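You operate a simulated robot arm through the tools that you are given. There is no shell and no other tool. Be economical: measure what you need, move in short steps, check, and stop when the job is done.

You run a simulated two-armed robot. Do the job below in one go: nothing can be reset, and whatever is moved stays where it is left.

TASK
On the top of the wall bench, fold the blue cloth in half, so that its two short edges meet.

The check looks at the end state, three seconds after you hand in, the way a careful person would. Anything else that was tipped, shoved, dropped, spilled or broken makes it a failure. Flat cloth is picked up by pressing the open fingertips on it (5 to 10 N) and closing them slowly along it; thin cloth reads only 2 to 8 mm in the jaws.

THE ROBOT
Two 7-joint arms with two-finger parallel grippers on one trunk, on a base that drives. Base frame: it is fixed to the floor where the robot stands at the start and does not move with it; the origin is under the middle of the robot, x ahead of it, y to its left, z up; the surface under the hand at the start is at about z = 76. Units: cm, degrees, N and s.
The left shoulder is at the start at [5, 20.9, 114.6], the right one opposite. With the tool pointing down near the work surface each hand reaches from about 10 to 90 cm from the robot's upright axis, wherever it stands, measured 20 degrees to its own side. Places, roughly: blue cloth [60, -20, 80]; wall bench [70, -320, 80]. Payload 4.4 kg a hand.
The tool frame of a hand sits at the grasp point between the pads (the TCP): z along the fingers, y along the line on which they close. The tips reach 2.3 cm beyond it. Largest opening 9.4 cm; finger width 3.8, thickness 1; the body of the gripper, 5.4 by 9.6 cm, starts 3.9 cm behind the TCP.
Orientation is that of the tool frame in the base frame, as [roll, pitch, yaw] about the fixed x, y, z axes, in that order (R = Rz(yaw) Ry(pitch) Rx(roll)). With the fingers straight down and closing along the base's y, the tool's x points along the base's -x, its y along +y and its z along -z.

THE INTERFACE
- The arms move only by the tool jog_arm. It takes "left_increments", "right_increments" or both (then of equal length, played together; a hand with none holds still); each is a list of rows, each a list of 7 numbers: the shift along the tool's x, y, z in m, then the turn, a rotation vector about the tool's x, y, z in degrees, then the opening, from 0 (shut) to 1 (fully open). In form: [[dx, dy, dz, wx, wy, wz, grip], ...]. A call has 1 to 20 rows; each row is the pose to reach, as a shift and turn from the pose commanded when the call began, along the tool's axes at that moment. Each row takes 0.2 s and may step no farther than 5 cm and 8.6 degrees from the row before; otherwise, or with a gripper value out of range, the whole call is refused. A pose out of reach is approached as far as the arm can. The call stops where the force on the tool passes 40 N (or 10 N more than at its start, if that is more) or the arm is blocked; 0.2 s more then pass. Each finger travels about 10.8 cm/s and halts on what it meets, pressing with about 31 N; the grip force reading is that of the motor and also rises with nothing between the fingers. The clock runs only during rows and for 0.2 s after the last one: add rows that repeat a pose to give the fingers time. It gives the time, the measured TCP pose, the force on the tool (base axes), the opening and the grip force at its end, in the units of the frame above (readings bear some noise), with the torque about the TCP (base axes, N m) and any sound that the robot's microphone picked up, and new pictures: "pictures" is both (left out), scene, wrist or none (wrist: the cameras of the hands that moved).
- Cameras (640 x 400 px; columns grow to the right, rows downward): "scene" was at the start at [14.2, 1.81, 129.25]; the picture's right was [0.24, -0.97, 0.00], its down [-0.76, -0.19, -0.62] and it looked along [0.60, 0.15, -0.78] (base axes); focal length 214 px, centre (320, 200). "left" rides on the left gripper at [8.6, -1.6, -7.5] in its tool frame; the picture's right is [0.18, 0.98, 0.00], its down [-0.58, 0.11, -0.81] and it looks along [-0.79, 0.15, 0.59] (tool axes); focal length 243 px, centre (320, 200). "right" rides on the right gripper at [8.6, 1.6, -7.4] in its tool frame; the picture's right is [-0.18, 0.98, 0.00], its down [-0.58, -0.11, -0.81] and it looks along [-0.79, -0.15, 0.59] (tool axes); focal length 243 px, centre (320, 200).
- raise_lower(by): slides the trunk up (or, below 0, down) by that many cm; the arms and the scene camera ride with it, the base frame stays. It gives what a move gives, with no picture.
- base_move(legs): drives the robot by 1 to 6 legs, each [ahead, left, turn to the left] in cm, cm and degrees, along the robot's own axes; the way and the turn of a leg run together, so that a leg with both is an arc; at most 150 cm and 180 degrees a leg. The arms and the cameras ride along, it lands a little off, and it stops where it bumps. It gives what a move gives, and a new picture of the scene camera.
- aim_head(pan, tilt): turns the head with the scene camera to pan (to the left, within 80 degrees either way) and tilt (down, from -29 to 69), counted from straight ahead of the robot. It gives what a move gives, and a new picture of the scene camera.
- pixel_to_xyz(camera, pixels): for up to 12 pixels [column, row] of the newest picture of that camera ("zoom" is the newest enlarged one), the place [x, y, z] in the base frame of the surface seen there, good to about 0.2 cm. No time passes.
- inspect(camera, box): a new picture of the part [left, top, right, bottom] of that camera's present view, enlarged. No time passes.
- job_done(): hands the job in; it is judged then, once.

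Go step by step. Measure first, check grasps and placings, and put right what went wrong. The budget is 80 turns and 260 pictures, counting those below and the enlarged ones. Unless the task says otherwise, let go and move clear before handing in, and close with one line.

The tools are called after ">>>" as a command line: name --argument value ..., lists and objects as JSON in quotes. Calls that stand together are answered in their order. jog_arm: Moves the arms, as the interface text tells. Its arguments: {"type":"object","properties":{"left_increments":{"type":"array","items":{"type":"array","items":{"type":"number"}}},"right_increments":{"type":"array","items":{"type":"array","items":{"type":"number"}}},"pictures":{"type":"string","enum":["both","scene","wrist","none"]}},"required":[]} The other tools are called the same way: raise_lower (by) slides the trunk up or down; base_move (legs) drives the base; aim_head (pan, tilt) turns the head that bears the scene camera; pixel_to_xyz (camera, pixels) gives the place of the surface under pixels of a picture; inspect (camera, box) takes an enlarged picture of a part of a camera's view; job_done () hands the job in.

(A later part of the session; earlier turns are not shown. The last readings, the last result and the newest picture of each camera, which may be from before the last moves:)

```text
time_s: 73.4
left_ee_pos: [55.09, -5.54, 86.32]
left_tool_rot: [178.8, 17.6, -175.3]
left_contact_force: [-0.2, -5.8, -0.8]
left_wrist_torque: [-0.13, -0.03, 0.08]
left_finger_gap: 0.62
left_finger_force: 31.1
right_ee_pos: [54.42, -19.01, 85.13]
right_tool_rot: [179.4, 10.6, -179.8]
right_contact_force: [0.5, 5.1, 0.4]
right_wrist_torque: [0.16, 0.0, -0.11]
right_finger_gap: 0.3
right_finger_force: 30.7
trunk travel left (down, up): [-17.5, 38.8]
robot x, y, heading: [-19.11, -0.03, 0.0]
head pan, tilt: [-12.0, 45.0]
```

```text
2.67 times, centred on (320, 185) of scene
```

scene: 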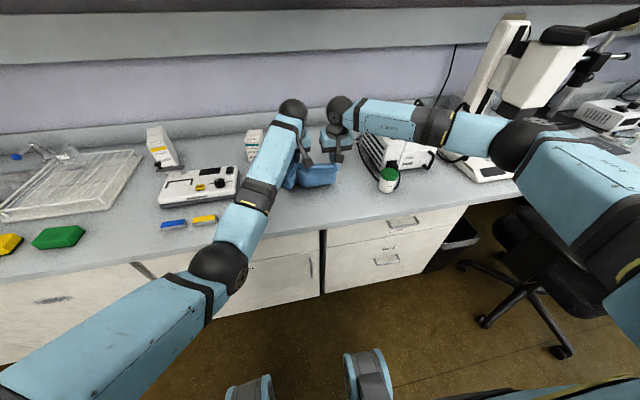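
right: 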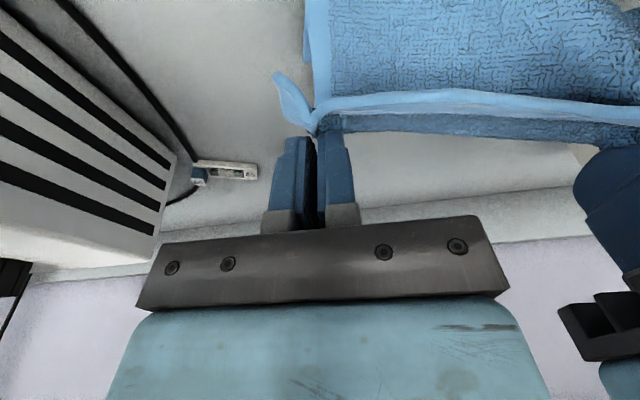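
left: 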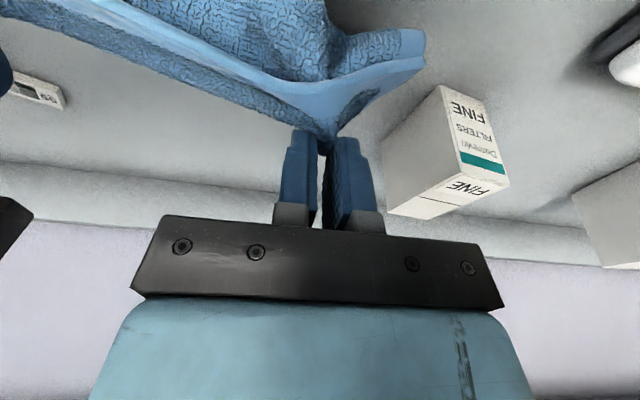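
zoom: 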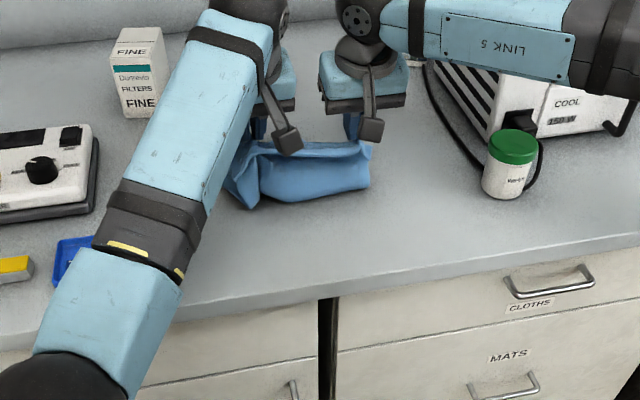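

The tail slid along and piled a bit. I'll lower to just above the bench and pull straight back so it draws out flat.

>>> raise_lower --by -3.5

>>> base_move --legs '[[-12, 0, 0]]'

>>> inspect --camera "scene" --box '[220, 90, 420, 240]'

>>> inspect --camera "right" --box '[0, 0, 640, 400]'

>>> inspect --camera "left" --box '[0, 0, 640, 400]'

```text
time_s: 74.2
left_ee_pos: [55.22, -5.62, 82.77]
left_tool_rot: [178.8, 17.6, -175.4]
left_contact_force: [0.0, -5.8, -1.3]
left_wrist_torque: [-0.13, -0.03, 0.08]
left_finger_gap: 0.63
left_finger_force: 31.5
right_ee_pos: [54.41, -19.14, 81.56]
right_tool_rot: [179.4, 10.7, 180.0]
right_contact_force: [-0.5, 5.5, 1.8]
right_wrist_torque: [0.16, -0.02, -0.09]
right_finger_gap: 0.29
right_finger_force: 31.8
trunk travel left (down, up): [-14.0, 42.3]
robot x, y, heading: [-19.31, 0.05, -0.1]
head pan, tilt: [-12.0, 45.0]
```

```text
time_s: 75.4
left_ee_pos: [43.32, -5.6, 82.81]
left_tool_rot: [178.9, 17.6, -175.5]
left_contact_force: [-1.0, -5.3, -0.4]
left_wrist_torque: [-0.12, 0.0, 0.06]
left_finger_gap: 0.6
left_finger_force: 31.0
right_ee_pos: [42.71, -19.04, 81.6]
right_tool_rot: [179.4, 10.6, -179.9]
right_contact_force: [-0.1, 5.3, 1.2]
right_wrist_torque: [0.13, 0.04, -0.06]
right_finger_gap: 0.29
right_finger_force: 31.5
trunk travel left (down, up): [-14.0, 42.3]
robot x, y, heading: [-31.18, -0.22, -0.3]
head pan, tilt: [-12.0, 45.0]
```

scene: 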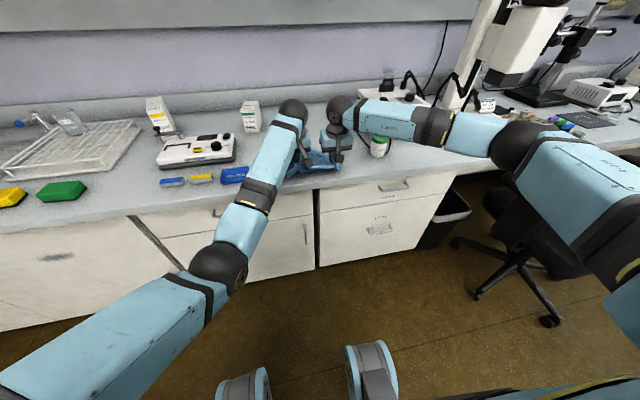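

```text
2.67 times, centred on (320, 165) of scene
```

zoom: 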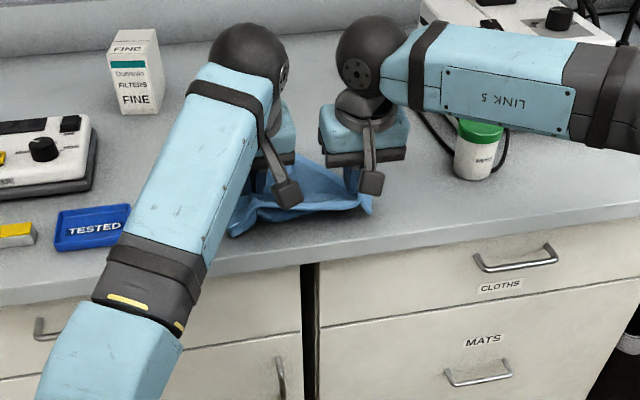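

```text
1.00 times, centred on (320, 200) of right (not enlarged: the box is as wide or as high as the picture)
```

zoom: 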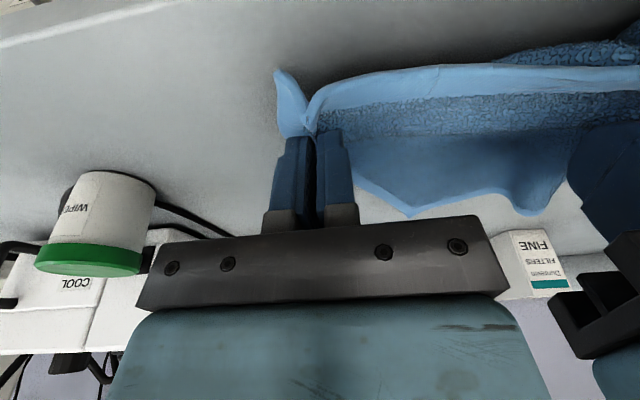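

```text
1.00 times, centred on (320, 200) of left (not enlarged: the box is as wide or as high as the picture)
```

zoom: 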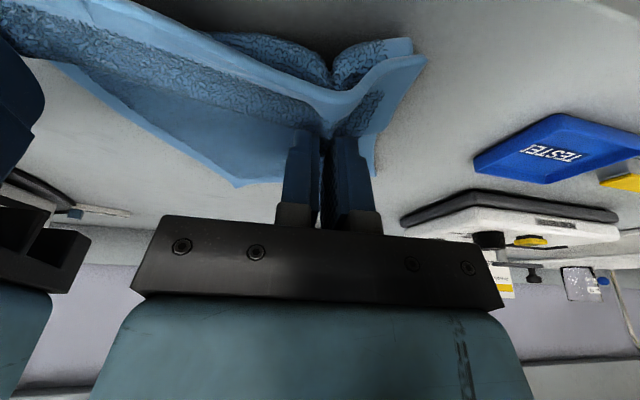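

The cloth is drawn out toward +x with its held edge at x≈41. I'll lower, release both hands slowly, lift clear and inspect.

>>> raise_lower --by -1.5

>>> jog_arm --left_increments '[[0, 0, 0, 0, 0, 0, 0.1], [0, 0, 0, 0, 0, 0, 0.25], [0, 0, 0, 0, 0, 0, 0.4], [0, 0, 0, 0, 0, 0, 0.6], [0, 0, 0, 0, 0, 0, 0.6]]' --right_increments '[[0, 0, 0, 0, 0, 0, 0.1], [0, 0, 0, 0, 0, 0, 0.25], [0, 0, 0, 0, 0, 0, 0.4], [0, 0, 0, 0, 0, 0, 0.6], [0, 0, 0, 0, 0, 0, 0.6]]' --pictures "none"

>>> raise_lower --by 16

>>> base_move --legs '[[-14, 0, 0]]'

>>> inspect --camera "scene" --box '[220, 60, 420, 210]'

```text
time_s: 76.0
left_ee_pos: [43.31, -5.72, 81.37]
left_tool_rot: [178.7, 17.7, -175.4]
left_contact_force: [0.3, -4.7, -1.4]
left_wrist_torque: [-0.15, 0.04, 0.05]
left_finger_gap: 0.6
left_finger_force: 31.2
right_ee_pos: [42.65, -19.16, 80.18]
right_tool_rot: [179.4, 10.5, -180.0]
right_contact_force: [-0.2, 5.4, 0.9]
right_wrist_torque: [0.13, 0.0, -0.07]
right_finger_gap: 0.31
right_finger_force: 31.3
trunk travel left (down, up): [-12.5, 43.8]
robot x, y, heading: [-30.79, 0.11, 0.1]
head pan, tilt: [-12.0, 45.0]
```

```text
time_s: 77.2
left_ee_pos: [43.39, -5.64, 81.17]
left_tool_rot: [178.8, 17.5, -175.4]
left_contact_force: [-1.1, -0.1, -0.1]
left_wrist_torque: [0.02, 0.0, 0.04]
left_finger_gap: 5.61
left_finger_force: 0.1
right_ee_pos: [42.68, -19.04, 80.02]
right_tool_rot: [179.4, 10.6, -179.9]
right_contact_force: [-0.1, 0.6, 0.3]
right_wrist_torque: [0.0, -0.04, 0.01]
right_finger_gap: 5.63
right_finger_force: 0.1
trunk travel left (down, up): [-12.5, 43.8]
robot x, y, heading: [-31.24, 0.03, -0.2]
head pan, tilt: [-12.0, 45.0]
```

```text
time_s: 79.1
left_ee_pos: [43.43, -5.66, 97.22]
left_tool_rot: [178.7, 17.6, -175.4]
left_contact_force: [0.0, 0.9, -1.1]
left_wrist_torque: [0.0, -0.05, 0.0]
left_finger_gap: 5.65
left_finger_force: 0.0
right_ee_pos: [42.67, -18.99, 96.07]
right_tool_rot: [179.4, 10.7, -180.0]
right_contact_force: [0.6, -0.6, 0.2]
right_wrist_torque: [0.01, -0.01, 0.02]
right_finger_gap: 5.63
right_finger_force: 0.1
trunk travel left (down, up): [-28.5, 27.8]
robot x, y, heading: [-30.98, -0.18, 0.1]
head pan, tilt: [-12.0, 45.0]
```

```text
time_s: 80.4
left_ee_pos: [29.33, -5.6, 97.34]
left_tool_rot: [178.7, 17.6, -175.3]
left_contact_force: [-0.6, 0.6, 0.2]
left_wrist_torque: [-0.01, -0.03, 0.0]
left_finger_gap: 5.64
left_finger_force: 0.0
right_ee_pos: [28.7, -19.03, 96.05]
right_tool_rot: [179.4, 10.6, -179.9]
right_contact_force: [-0.6, 0.1, 0.1]
right_wrist_torque: [-0.01, 0.02, 0.0]
right_finger_gap: 5.62
right_finger_force: 0.1
trunk travel left (down, up): [-28.5, 27.8]
robot x, y, heading: [-44.7, -0.11, 0.0]
head pan, tilt: [-12.0, 45.0]
```

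scene: 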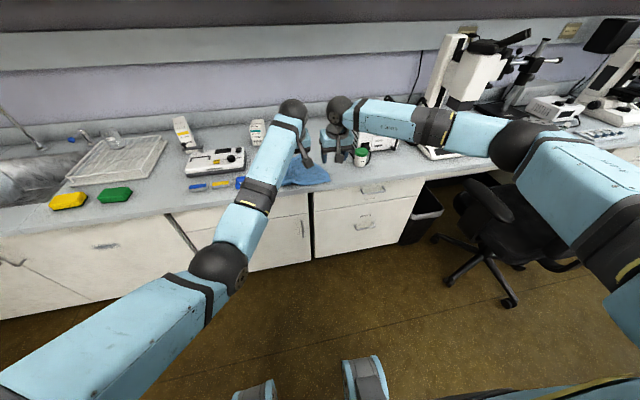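

```text
2.67 times, centred on (320, 135) of scene
```

zoom: 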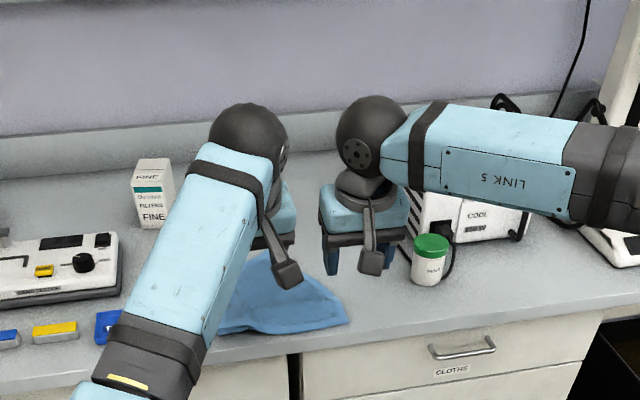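

The cloth lies mostly flat now. With the hands off the bench, I'll swing the left arm outward and retract it to reset its elbow, which also opens the view.

>>> jog_arm --left_increments '[[0, 0.04, 0, 0, 2.5, 0.6, 0.6], [0, 0.08, 0, 0, 5, 1.3, 0.6], [0, 0.12, 0, 0, 7.5, 2, 0.6], [0, 0.16, 0, 0, 10, 2.6, 0.6], [0, 0.2, 0, 0, 12.5, 3.3, 0.6], [0, 0.24, 0, 0, 15, 4, 0.6], [0, 0.28, 0, 0, 17.5, 4.6, 0.6], [0.03, 0.28, -0.01, 0, 17.5, 4.6, 0.6], [0.06, 0.28, -0.02, 0, 17.5, 4.6, 0.6], [0.09, 0.28, -0.03, 0, 17.5, 4.6, 0.6], [0.12, 0.28, -0.04, 0, 17.5, 4.6, 0.6], [0.15, 0.28, -0.05, 0, 17.5, 4.6, 0.6], [0.18, 0.28, -0.06, 0, 17.5, 4.6, 0.6], [0.21, 0.28, -0.07, 0, 17.5, 4.6, 0.6], [0.226, 0.26, -0.072, 0, 17.5, 4.6, 0.6], [0.226, 0.22, -0.072, 0, 17.5, 4.6, 0.6], [0.226, 0.18, -0.072, 0, 17.5, 4.6, 0.6], [0.226, 0.14, -0.072, 0, 17.5, 4.6, 0.6], [0.226, 0.1, -0.072, 0, 17.5, 4.6, 0.6], [0.226, 0.1, -0.072, 0, 17.5, 4.6, 0.6]]' --right_increments '[[0, -0.01, 0, 0, 1.5, 0, 0.6], [0, -0.02, 0, 0, 3, 0, 0.6], [0, -0.03, 0, 0, 4.5, 0, 0.6], [0, -0.04, 0, 0, 6, 0, 0.6], [0, -0.05, 0, 0, 7.5, 0, 0.6], [0, -0.06, 0, 0, 9, 0, 0.6], [0, -0.07, 0, 0, 10.5, 0, 0.6], [0.03, -0.08, -0.005, 0, 10.5, 0, 0.6], [0.06, -0.09, -0.01, 0, 10.5, 0, 0.6], [0.09, -0.1, -0.015, 0, 10.5, 0, 0.6], [0.12, -0.11, -0.02, 0, 10.5, 0, 0.6], [0.15, -0.11, -0.025, 0, 10.5, 0, 0.6], [0.18, -0.11, -0.03, 0, 10.5, 0, 0.6], [0.21, -0.11, -0.035, 0, 10.5, 0, 0.6], [0.226, -0.11, -0.04, 0, 10.5, 0, 0.6], [0.226, -0.11, -0.04, 0, 10.5, 0, 0.6], [0.226, -0.11, -0.04, 0, 10.5, 0, 0.6], [0.226, -0.11, -0.04, 0, 10.5, 0, 0.6], [0.226, -0.11, -0.04, 0, 10.5, 0, 0.6], [0.226, -0.11, -0.04, 0, 10.5, 0, 0.6]]' --pictures "scene"

>>> inspect --camera "scene" --box '[220, 80, 420, 230]'

```text
time_s: 83.5
left_ee_pos: [16.09, 30.71, 90.06]
left_tool_rot: [170.7, 5.3, -175.6]
left_contact_force: [0.7, 0.1, -0.6]
left_wrist_torque: [-0.01, 0.0, -0.04]
left_finger_gap: 5.65
left_finger_force: 0.0
left hand out of reach, approached as far as the arm can: row 7, 8, 9, 10, 11, 12, 13, 14, 15
right_ee_pos: [7.13, -30.24, 95.7]
right_tool_rot: [179.5, 0.1, -179.7]
right_contact_force: [-0.1, -0.8, 0.6]
right_wrist_torque: [0.02, -0.02, 0.0]
right_finger_gap: 5.64
right_finger_force: 0.0
trunk travel left (down, up): [-28.5, 27.8]
robot x, y, heading: [-45.29, 0.34, -0.1]
head pan, tilt: [-12.0, 45.0]
stopped in row 15 (left hand): the arm was blocked; the commanded pose is now the measured one
```

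scene: 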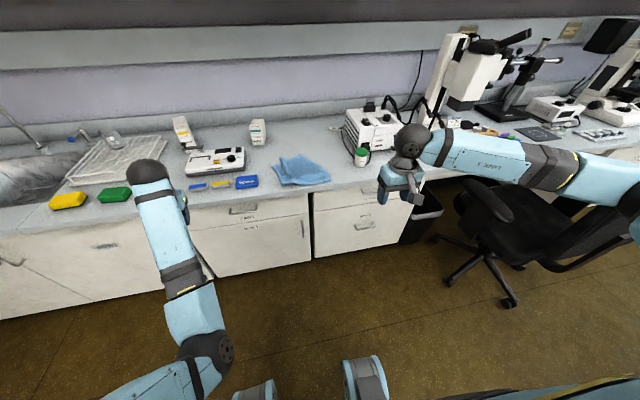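

```text
2.67 times, centred on (320, 155) of scene
```

zoom: 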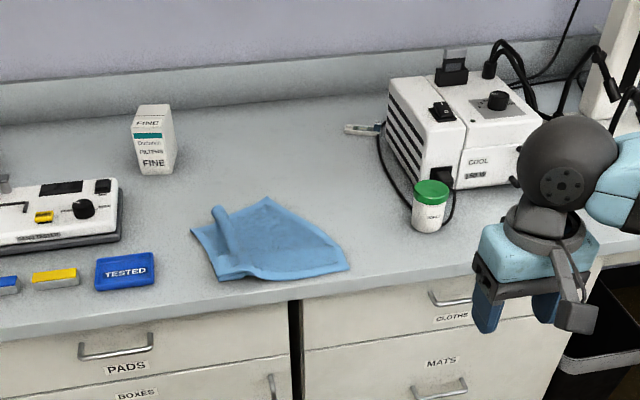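

The view is clear; the cloth lies fairly flat with a rolled strip at its left. I'll measure its outline.

>>> pixel_to_xyz --camera "zoom" --pixels '[[193, 231], [215, 209], [232, 205], [268, 198], [347, 267], [290, 275], [216, 279], [235, 240], [270, 235], [208, 255], [320, 235]]'

>>> inspect --camera "scene" --box '[262, 140, 342, 200]'

```text
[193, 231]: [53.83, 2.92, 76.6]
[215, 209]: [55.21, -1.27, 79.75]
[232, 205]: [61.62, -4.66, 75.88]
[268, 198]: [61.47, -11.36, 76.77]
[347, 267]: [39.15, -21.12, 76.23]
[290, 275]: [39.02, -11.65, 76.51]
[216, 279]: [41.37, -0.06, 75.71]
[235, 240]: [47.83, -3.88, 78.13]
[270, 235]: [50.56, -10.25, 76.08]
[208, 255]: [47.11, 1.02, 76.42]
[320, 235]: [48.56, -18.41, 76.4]
```

```text
6.67 times, centred on (302, 170) of scene
```

zoom: 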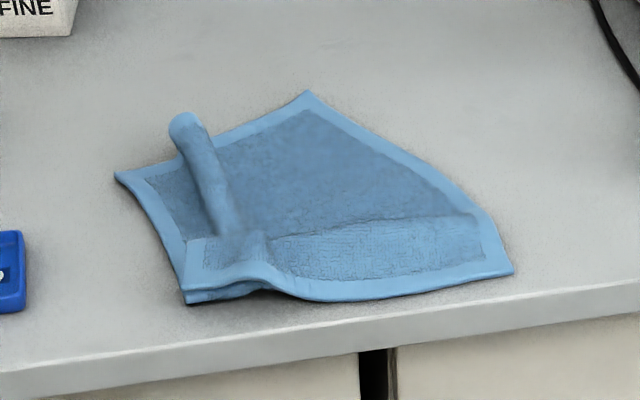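

The cloth's far short edge runs from A (53.8, 2.9) to B (62, −12); I'll lift it as a curtain from those corners, which shakes out every wrinkle. First I pose both hands to match that edge, yawed 28°.

>>> jog_arm --left_increments '[[-0.01, -0.024, -0.003, 0.9, -1.5, -2.4, 0.35], [-0.021, -0.049, -0.006, 1.9, -2.9, -4.7, 0.35], [-0.031, -0.073, -0.009, 2.8, -4.4, -7.1, 0.35], [-0.042, -0.098, -0.012, 3.7, -5.9, -9.4, 0.35], [-0.052, -0.122, -0.015, 4.6, -7.3, -11.8, 0.35], [-0.063, -0.147, -0.018, 5.6, -8.8, -14.2, 0.35], [-0.073, -0.171, -0.021, 6.5, -10.3, -16.5, 0.35], [-0.084, -0.196, -0.024, 7.4, -11.8, -18.9, 0.35], [-0.094, -0.22, -0.027, 8.4, -13.2, -21.2, 0.35], [-0.105, -0.245, -0.03, 9.3, -14.7, -23.6, 0.35], [-0.105, -0.245, -0.03, 9.3, -14.7, -23.6, 0.35]]' --right_increments '[[-0.028, 0.025, 0.006, 0, -2, -2.8, 0.35], [-0.056, 0.05, 0.011, 0, -4, -5.6, 0.35], [-0.084, 0.076, 0.017, 0, -6, -8.4, 0.35], [-0.112, 0.101, 0.023, 0, -8, -11.2, 0.35], [-0.14, 0.126, 0.029, 0, -10, -14, 0.35], [-0.167, 0.152, 0.034, 0, -12, -16.8, 0.35], [-0.195, 0.177, 0.04, 0, -14, -19.6, 0.35], [-0.223, 0.202, 0.046, 0, -16, -22.4, 0.35], [-0.251, 0.228, 0.051, 0, -18, -25.2, 0.35], [-0.279, 0.253, 0.057, 0, -20, -28, 0.35], [-0.279, 0.253, 0.057, 0, -20, -28, 0.35]]' --pictures "scene"

```text
time_s: 86.1
left_ee_pos: [29.75, 13.24, 88.98]
left_tool_rot: [-178.1, 23.3, -150.0]
left_contact_force: [0.7, -0.1, 0.7]
left_wrist_torque: [-0.02, 0.0, -0.01]
left_finger_gap: 3.3
left_finger_force: 0.0
right_ee_pos: [34.87, -4.75, 90.34]
right_tool_rot: [-175.3, 19.6, -150.7]
right_contact_force: [-0.3, 1.2, -0.3]
right_wrist_torque: [0.01, 0.01, 0.01]
right_finger_gap: 3.29
right_finger_force: 0.1
trunk travel left (down, up): [-28.5, 27.8]
robot x, y, heading: [-44.78, -0.05, 0.0]
head pan, tilt: [-12.0, 45.0]
stopped in row 11 (left hand): the arm was blocked; the commanded pose is now the measured one
```

scene: 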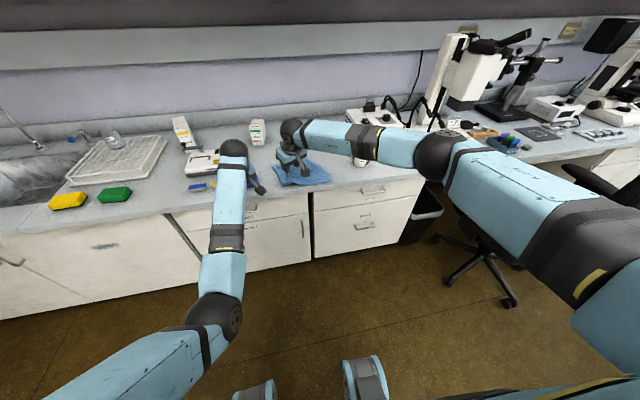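

The left hand stops 6 cm short sideways, so I'll place the base to suit it and shift the right hand. First I check the right elbow's position against the COOL unit and the canister.

>>> pixel_to_xyz --camera "scene" --pixels '[[435, 150], [400, 148], [350, 135], [455, 160], [425, 165], [362, 158], [375, 115], [220, 310], [225, 260]]'

```text
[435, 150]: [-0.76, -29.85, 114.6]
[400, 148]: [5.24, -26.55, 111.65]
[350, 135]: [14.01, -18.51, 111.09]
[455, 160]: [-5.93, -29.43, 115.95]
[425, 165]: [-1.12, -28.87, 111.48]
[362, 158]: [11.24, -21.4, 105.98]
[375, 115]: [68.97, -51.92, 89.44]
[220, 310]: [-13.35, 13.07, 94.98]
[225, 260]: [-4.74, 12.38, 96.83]
```

All clear: the right elbow stays off the bench. I drive to position, shift the right hand and lower the trunk to hover.

>>> base_move --legs '[[25, -11.6, 0]]'

>>> jog_arm --right_increments '[[-0.012, 0.016, 0.009, -1.5, 0, 0, 0.35], [-0.024, 0.032, 0.018, -3, 0, 0, 0.35], [-0.0356, 0.0472, 0.0265, -4.7, 0, 0, 0.35], [-0.0356, 0.0472, 0.0265, -4.7, 0, 0, 0.35]]' --pictures "none"

>>> raise_lower --by -7

>>> inspect --camera "right" --box '[0, 0, 640, 400]'

>>> inspect --camera "left" --box '[0, 0, 640, 400]'

```text
time_s: 88.0
left_ee_pos: [54.48, 1.37, 88.87]
left_tool_rot: [-178.2, 23.2, -150.2]
left_contact_force: [0.5, -0.6, 0.0]
left_wrist_torque: [-0.03, -0.01, 0.0]
left_finger_gap: 3.29
left_finger_force: 0.1
right_ee_pos: [59.56, -16.5, 90.29]
right_tool_rot: [-175.4, 19.6, -150.9]
right_contact_force: [0.0, -0.2, 0.0]
right_wrist_torque: [0.0, 0.04, -0.02]
right_finger_gap: 3.32
right_finger_force: 0.2
trunk travel left (down, up): [-28.5, 27.8]
robot x, y, heading: [-20.56, -11.67, -0.2]
head pan, tilt: [-12.0, 45.0]
```

scene: 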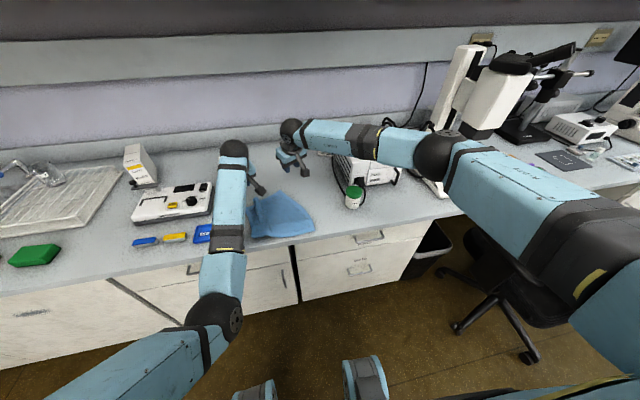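

```text
time_s: 89.0
left_ee_pos: [54.54, 1.35, 88.84]
left_tool_rot: [-178.2, 23.2, -150.1]
left_contact_force: [0.6, -0.6, 0.2]
left_wrist_torque: [-0.01, -0.01, -0.03]
left_finger_gap: 3.29
left_finger_force: 0.0
right_ee_pos: [61.29, -10.51, 88.65]
right_tool_rot: [179.8, 19.7, -150.9]
right_contact_force: [0.5, -0.1, 0.2]
right_wrist_torque: [0.02, -0.02, 0.03]
right_finger_gap: 3.29
right_finger_force: 0.1
trunk travel left (down, up): [-28.5, 27.8]
robot x, y, heading: [-19.65, -11.47, 0.1]
head pan, tilt: [-12.0, 45.0]
```

```text
time_s: 90.1
left_ee_pos: [54.53, 1.4, 81.9]
left_tool_rot: [-178.2, 23.3, -150.1]
left_contact_force: [-0.8, 0.7, 0.2]
left_wrist_torque: [0.0, -0.03, -0.03]
left_finger_gap: 3.28
left_finger_force: 0.0
right_ee_pos: [61.21, -10.4, 81.78]
right_tool_rot: [179.9, 19.6, -150.9]
right_contact_force: [-0.1, 1.2, 0.0]
right_wrist_torque: [0.05, 0.01, 0.02]
right_finger_gap: 3.32
right_finger_force: 0.0
trunk travel left (down, up): [-21.5, 34.8]
robot x, y, heading: [-20.27, -11.65, -0.1]
head pan, tilt: [-12.0, 45.0]
```

```text
1.00 times, centred on (320, 200) of right (not enlarged: the box is as wide or as high as the picture)
```

zoom: 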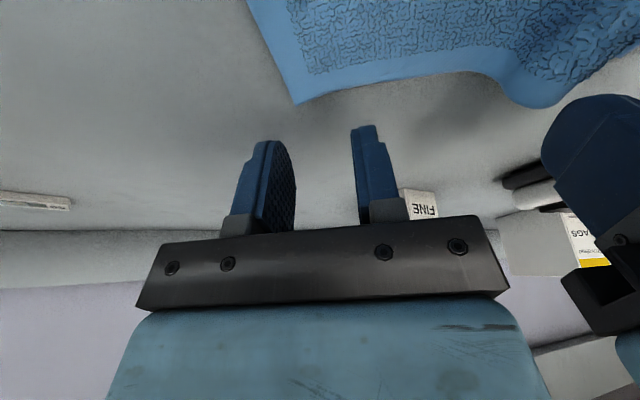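

```text
1.00 times, centred on (320, 200) of left (not enlarged: the box is as wide or as high as the picture)
```

zoom: 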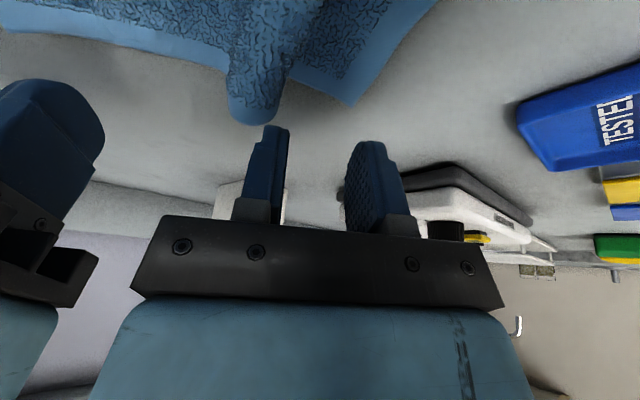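

>>> pixel_to_xyz --camera "zoom" --pixels '[[350, 104], [400, 50], [300, 80], [255, 118], [230, 68], [150, 45], [275, 130], [365, 145], [320, 60]]'

>>> jog_arm --right_increments '[[0, 0, 0, 0, 0, 0, 0.35]]' --pictures "wrist"

>>> pixel_to_xyz --camera "right" --pixels '[[297, 102], [275, 50], [350, 92], [400, 80], [480, 72], [270, 142], [362, 127], [540, 105]]'

```text
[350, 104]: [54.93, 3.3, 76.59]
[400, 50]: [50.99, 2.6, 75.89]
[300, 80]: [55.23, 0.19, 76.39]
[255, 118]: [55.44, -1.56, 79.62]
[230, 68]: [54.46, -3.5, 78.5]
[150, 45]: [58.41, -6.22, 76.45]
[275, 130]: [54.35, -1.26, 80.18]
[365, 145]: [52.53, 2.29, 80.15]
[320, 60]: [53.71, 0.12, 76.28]
```

```text
time_s: 90.5
left_ee_pos: [54.45, 1.45, 81.86]
left_tool_rot: [-178.2, 23.4, -150.1]
left_contact_force: [0.4, 0.6, 0.6]
left_wrist_torque: [0.0, 0.01, 0.0]
left_finger_gap: 3.3
left_finger_force: 0.0
right_ee_pos: [61.01, -10.51, 81.74]
right_tool_rot: [179.9, 19.6, -150.9]
right_contact_force: [0.8, 0.4, 0.2]
right_wrist_torque: [0.03, -0.01, 0.01]
right_finger_gap: 3.33
right_finger_force: 0.1
trunk travel left (down, up): [-21.5, 34.8]
robot x, y, heading: [-20.4, -11.9, -0.4]
head pan, tilt: [-12.0, 45.0]
```

right: 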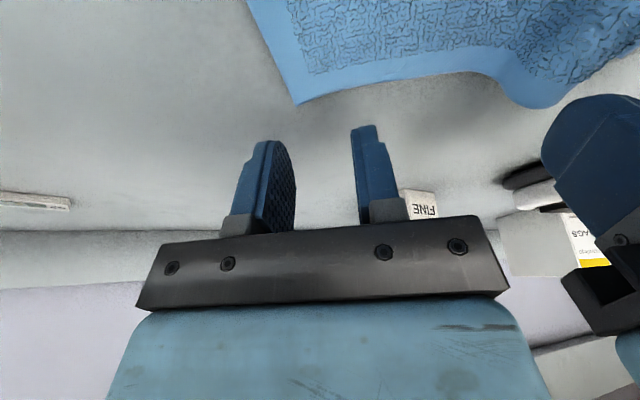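

```text
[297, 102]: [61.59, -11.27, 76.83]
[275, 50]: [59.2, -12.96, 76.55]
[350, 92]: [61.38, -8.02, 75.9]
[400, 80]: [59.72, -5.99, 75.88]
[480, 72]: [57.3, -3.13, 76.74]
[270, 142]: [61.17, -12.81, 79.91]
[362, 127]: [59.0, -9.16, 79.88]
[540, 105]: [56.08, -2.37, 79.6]
```

The corner strip by A runs from y≈0 to 3.3 at x≈55, and B is at (61.6, −11.3). I make small corrections for both hands, then lower near contact.

>>> jog_arm --left_increments '[[-0.005, 0.002, 0.002, 0, 0, 0, 0.28], [-0.0105, 0.0038, 0.0044, 0, 0, 0, 0.28], [-0.0105, 0.0038, 0.0044, 0, 0, 0, 0.28]]' --right_increments '[[-0.002, 0.007, 0.001, 0, 0, 0, 0.35], [-0.004, 0.0137, 0.0014, 0, 0, 0, 0.35], [-0.004, 0.0137, 0.0014, 0, 0, 0, 0.35]]' --pictures "none"

>>> raise_lower --by -2.2

>>> jog_arm --left_increments '[[0.001, 0, 0.0024, 0, 0, 0, 0.28], [0.0014, 0, 0.0034, 0, 0, 0, 0.28], [0.0014, 0, 0.0034, 0, 0, 0, 0.28]]' --right_increments '[[0.0007, 0, 0.0019, 0, 0, 0, 0.35], [0.0013, 0, 0.0034, 0, 0, 0, 0.35], [0.0013, 0, 0.0034, 0, 0, 0, 0.35]]' --pictures "wrist"

```text
time_s: 91.3
left_ee_pos: [55.28, 2.19, 81.73]
left_tool_rot: [-178.1, 23.2, -150.1]
left_contact_force: [0.3, -0.4, 0.6]
left_wrist_torque: [-0.01, -0.04, 0.01]
left_finger_gap: 2.63
left_finger_force: 0.1
right_ee_pos: [60.86, -9.07, 81.77]
right_tool_rot: [179.9, 19.5, -150.8]
right_contact_force: [-0.4, -0.4, -0.1]
right_wrist_torque: [0.01, 0.0, 0.01]
right_finger_gap: 3.3
right_finger_force: 0.0
trunk travel left (down, up): [-21.5, 34.8]
robot x, y, heading: [-19.64, -11.78, -0.3]
head pan, tilt: [-12.0, 45.0]
```

```text
time_s: 92.0
left_ee_pos: [55.28, 2.18, 79.71]
left_tool_rot: [-178.1, 23.2, -150.1]
left_contact_force: [0.2, -0.8, -0.5]
left_wrist_torque: [-0.03, 0.0, 0.04]
left_finger_gap: 2.63
left_finger_force: 0.1
right_ee_pos: [60.8, -8.84, 79.56]
right_tool_rot: [179.9, 19.6, -150.8]
right_contact_force: [0.0, 0.3, 0.8]
right_wrist_torque: [0.02, 0.0, 0.02]
right_finger_gap: 3.28
right_finger_force: 0.0
trunk travel left (down, up): [-19.3, 37.0]
robot x, y, heading: [-20.0, -11.86, -0.2]
head pan, tilt: [-12.0, 45.0]
```

```text
time_s: 92.8
left_ee_pos: [55.21, 2.2, 79.31]
left_tool_rot: [-178.3, 23.3, -150.2]
left_contact_force: [-0.5, 0.9, -0.3]
left_wrist_torque: [0.02, 0.0, 0.0]
left_finger_gap: 2.63
left_finger_force: 0.1
right_ee_pos: [60.77, -9.15, 79.18]
right_tool_rot: [179.9, 19.6, -150.8]
right_contact_force: [0.3, -0.4, 1.3]
right_wrist_torque: [0.03, 0.02, 0.02]
right_finger_gap: 3.29
right_finger_force: 0.1
trunk travel left (down, up): [-19.3, 37.0]
robot x, y, heading: [-20.34, -11.68, -0.2]
head pan, tilt: [-12.0, 45.0]
```

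right: 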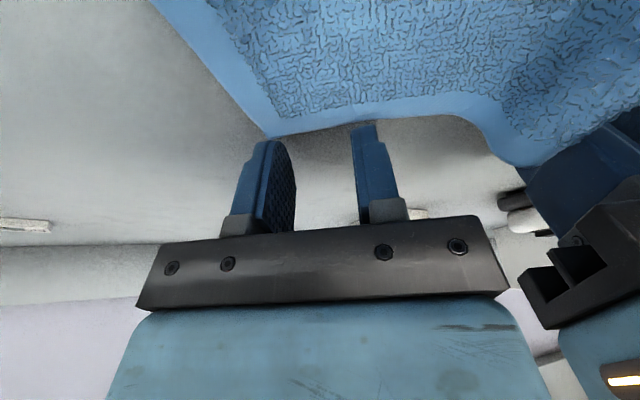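
left: 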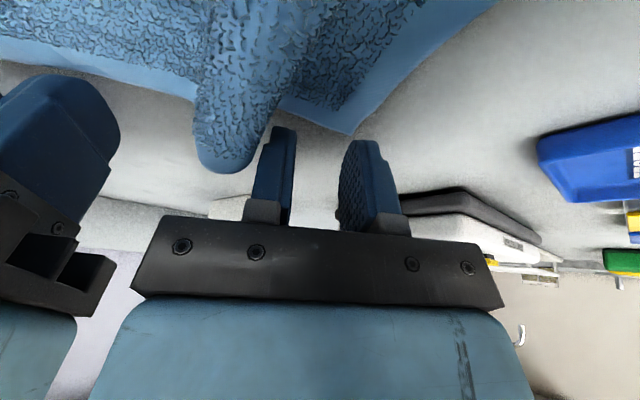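

The tips sit right at the edge in both views (rows 130–140), so I'll move both back about 1.1 cm onto the cloth and press lightly.

>>> jog_arm --left_increments '[[0.004, -0.002, -0.006, 0, 0, 0, 0.28], [0.0101, -0.005, -0.0043, 0, 0, 0, 0.28], [0.011, -0.005, -0.0018, 0, 0, 0, 0.28], [0.0115, -0.005, -0.0008, 0, 0, 0, 0.28]]' --right_increments '[[0.004, 0.003, -0.006, 0, 0, 0, 0.35], [0.0104, 0.006, -0.0037, 0, 0, 0, 0.35], [0.0112, 0.006, -0.0013, 0, 0, 0, 0.35], [0.0115, 0.006, -0.0003, 0, 0, 0, 0.35]]' --pictures "wrist"

```text
time_s: 93.8
left_ee_pos: [54.9, 1.92, 79.39]
left_tool_rot: [-178.2, 23.8, -149.8]
left_contact_force: [0.5, -0.4, 0.2]
left_wrist_torque: [-0.02, 0.02, 0.03]
left_finger_gap: 2.64
left_finger_force: 0.0
right_ee_pos: [59.59, -9.13, 79.04]
right_tool_rot: [179.8, 19.7, -150.9]
right_contact_force: [2.0, 0.9, 9.9]
right_wrist_torque: [-0.11, -0.01, 0.02]
right_finger_gap: 3.28
right_finger_force: 0.1
trunk travel left (down, up): [-19.3, 37.0]
robot x, y, heading: [-20.16, -11.99, -0.4]
head pan, tilt: [-12.0, 45.0]
5 turns are left
```

right: 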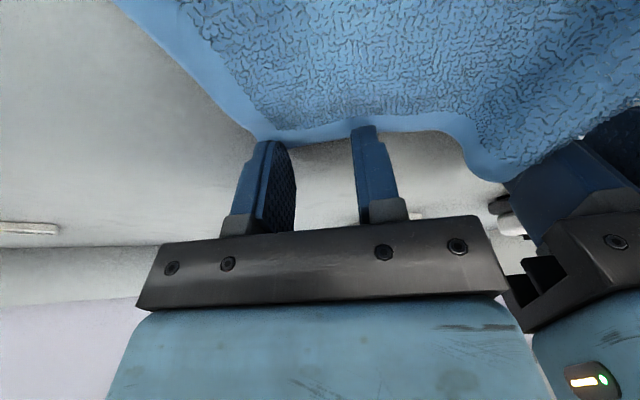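
left: 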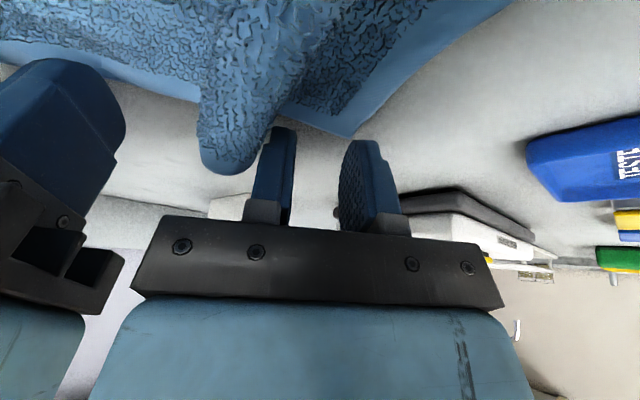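

Right presses at 10 N but the left is about 1 cm short and can't retract. I'll shift the base instead, compensate with the right hand, press, close slowly, and lift the cloth as a curtain.

>>> raise_lower --by 0.8

>>> base_move --legs '[[-1.2, 0, 0]]'

>>> jog_arm --right_increments '[[-0.005, -0.003, 0.0006, 0, 0, 0, 0.35], [-0.0107, -0.0058, 0.0012, 0, 0, 0, 0.35], [-0.0107, -0.0058, 0.0012, 0, 0, 0, 0.35]]' --pictures "none"

>>> raise_lower --by -1.2

>>> jog_arm --left_increments '[[0, 0, 0, 0, 0, 0, 0.26], [0, 0, 0, 0, 0, 0, 0.24], [0, 0, 0, 0, 0, 0, 0.22], [0, 0, 0, 0, 0, 0, 0.2], [0, 0, 0, 0, 0, 0, 0.18], [0, 0, 0, 0, 0, 0, 0.16], [0, 0, 0, 0, 0, 0, 0.13], [0, 0, 0, 0, 0, 0, 0.1], [0, 0, 0, 0, 0, 0, 0.07], [0, 0, 0, 0, 0, 0, 0.05], [0, 0, 0, 0, 0, 0, 0.02], [0, 0, 0, 0, 0, 0, 0], [0, 0, 0, 0, 0, 0, 0], [0, 0, 0, 0, 0, 0, 0]]' --right_increments '[[0, 0, 0, 0, 0, 0, 0.32], [0, 0, 0, 0, 0, 0, 0.29], [0, 0, 0, 0, 0, 0, 0.26], [0, 0, 0, 0, 0, 0, 0.23], [0, 0, 0, 0, 0, 0, 0.2], [0, 0, 0, 0, 0, 0, 0.17], [0, 0, 0, 0, 0, 0, 0.14], [0, 0, 0, 0, 0, 0, 0.11], [0, 0, 0, 0, 0, 0, 0.08], [0, 0, 0, 0, 0, 0, 0.05], [0, 0, 0, 0, 0, 0, 0.02], [0, 0, 0, 0, 0, 0, 0], [0, 0, 0, 0, 0, 0, 0], [0, 0, 0, 0, 0, 0, 0]]' --pictures "wrist"

>>> raise_lower --by 24

>>> aim_head --pan 8 --tilt 45

>>> inspect --camera "scene" --box '[220, 110, 420, 260]'

```text
time_s: 94.4
left_ee_pos: [54.93, 1.97, 79.99]
left_tool_rot: [-178.5, 23.8, -149.8]
left_contact_force: [0.5, 0.4, -0.3]
left_wrist_torque: [-0.04, 0.01, -0.02]
left_finger_gap: 2.64
left_finger_force: 0.2
right_ee_pos: [59.6, -9.11, 79.58]
right_tool_rot: [179.9, 19.4, -150.9]
right_contact_force: [0.3, -0.4, -1.1]
right_wrist_torque: [0.02, -0.01, 0.02]
right_finger_gap: 3.32
right_finger_force: 0.1
trunk travel left (down, up): [-20.1, 36.2]
robot x, y, heading: [-20.16, -11.88, -0.2]
head pan, tilt: [-12.0, 45.0]
```

```text
time_s: 95.1
left_ee_pos: [53.51, 2.04, 79.75]
left_tool_rot: [-178.6, 23.7, -149.8]
left_contact_force: [0.4, 0.5, -0.1]
left_wrist_torque: [0.04, 0.0, -0.02]
left_finger_gap: 2.63
left_finger_force: 0.0
right_ee_pos: [58.41, -9.14, 79.76]
right_tool_rot: [179.9, 19.7, -150.9]
right_contact_force: [-0.9, -0.2, -0.3]
right_wrist_torque: [-0.01, 0.01, 0.04]
right_finger_gap: 3.29
right_finger_force: 0.1
trunk travel left (down, up): [-20.1, 36.2]
robot x, y, heading: [-21.6, -11.6, -0.2]
head pan, tilt: [-12.0, 45.0]
```

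scene: 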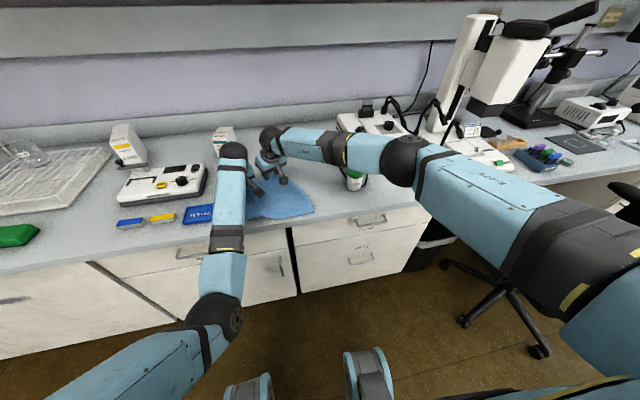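

```text
time_s: 95.9
left_ee_pos: [53.63, 2.06, 79.88]
left_tool_rot: [-178.6, 23.8, -149.8]
left_contact_force: [-0.3, -0.1, -0.3]
left_wrist_torque: [-0.03, -0.02, 0.0]
left_finger_gap: 2.61
left_finger_force: 0.0
right_ee_pos: [59.53, -9.03, 79.89]
right_tool_rot: [179.8, 19.6, -151.0]
right_contact_force: [0.1, -0.1, 0.5]
right_wrist_torque: [-0.03, 0.01, 0.01]
right_finger_gap: 3.28
right_finger_force: 0.0
trunk travel left (down, up): [-20.1, 36.2]
robot x, y, heading: [-21.43, -12.08, -0.2]
head pan, tilt: [-12.0, 45.0]
```

```text
time_s: 96.5
left_ee_pos: [53.45, 2.07, 78.94]
left_tool_rot: [-178.6, 24.0, -149.8]
left_contact_force: [2.6, 0.8, 15.1]
left_wrist_torque: [-0.22, -0.08, 0.03]
left_finger_gap: 2.64
left_finger_force: 0.2
right_ee_pos: [59.42, -9.13, 79.14]
right_tool_rot: [180.0, 19.8, -150.8]
right_contact_force: [2.3, 0.5, 9.0]
right_wrist_torque: [0.0, 0.06, 0.0]
right_finger_gap: 3.27
right_finger_force: 0.1
trunk travel left (down, up): [-18.9, 37.4]
robot x, y, heading: [-21.08, -11.53, -0.3]
head pan, tilt: [-12.0, 45.0]
```

```text
time_s: 99.5
left_ee_pos: [53.47, 1.99, 79.06]
left_tool_rot: [-178.5, 24.0, -149.8]
left_contact_force: [1.5, -3.1, 20.0]
left_wrist_torque: [-0.3, 0.01, 0.04]
left_finger_gap: 0.4
left_finger_force: 31.3
right_ee_pos: [59.39, -9.14, 79.03]
right_tool_rot: [180.0, 19.8, -150.8]
right_contact_force: [1.2, -0.5, 13.4]
right_wrist_torque: [-0.06, 0.13, 0.03]
right_finger_gap: 0.48
right_finger_force: 30.9
trunk travel left (down, up): [-18.9, 37.4]
robot x, y, heading: [-21.22, -11.93, -0.4]
head pan, tilt: [-12.0, 45.0]
```

right: 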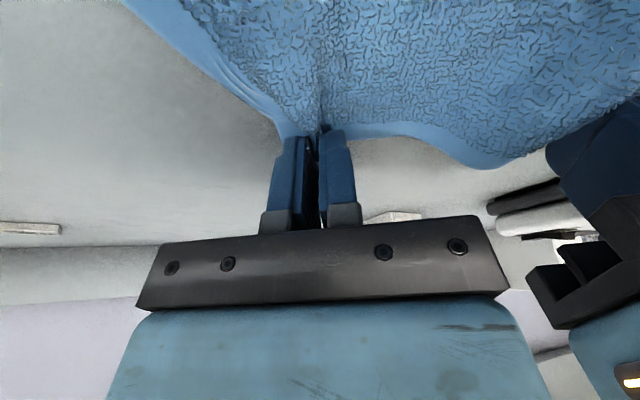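
left: 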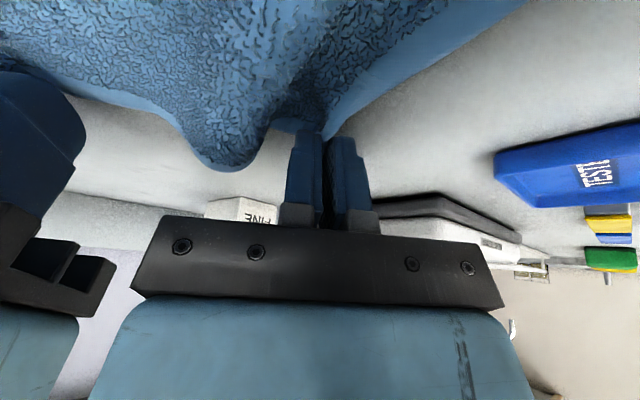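

```text
time_s: 102.0
left_ee_pos: [53.69, 1.9, 102.64]
left_tool_rot: [-178.7, 23.7, -149.9]
left_contact_force: [0.8, 0.1, 0.1]
left_wrist_torque: [-0.06, -0.01, -0.02]
left_finger_gap: 0.35
left_finger_force: 31.1
right_ee_pos: [59.62, -9.11, 102.59]
right_tool_rot: [179.8, 19.5, -150.8]
right_contact_force: [0.4, 0.6, 0.4]
right_wrist_torque: [-0.01, 0.01, 0.02]
right_finger_gap: 0.43
right_finger_force: 31.4
trunk travel left (down, up): [-42.9, 13.4]
robot x, y, heading: [-21.46, -11.46, -0.2]
head pan, tilt: [-12.0, 45.0]
```

```text
time_s: 102.8
left_ee_pos: [53.63, 2.14, 102.63]
left_tool_rot: [-178.6, 23.6, -149.9]
left_contact_force: [0.2, 0.0, -0.5]
left_wrist_torque: [0.01, -0.03, -0.02]
left_finger_gap: 0.37
left_finger_force: 31.1
right_ee_pos: [59.61, -9.02, 102.64]
right_tool_rot: [179.9, 19.6, -150.9]
right_contact_force: [-0.4, -0.2, 0.8]
right_wrist_torque: [0.02, 0.03, 0.04]
right_finger_gap: 0.44
right_finger_force: 31.4
trunk travel left (down, up): [-42.9, 13.4]
robot x, y, heading: [-21.53, -11.52, -0.3]
head pan, tilt: [8.0, 45.0]
```

scene: 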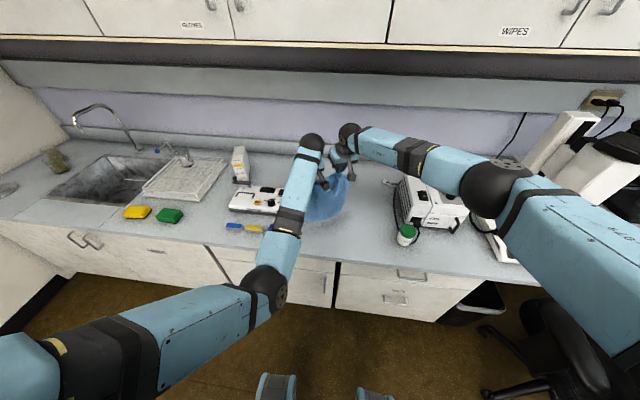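

```text
2.67 times, centred on (320, 185) of scene
4 turns are left
```

zoom: 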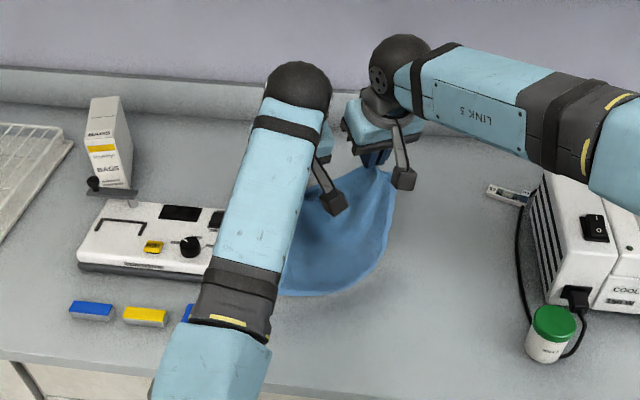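

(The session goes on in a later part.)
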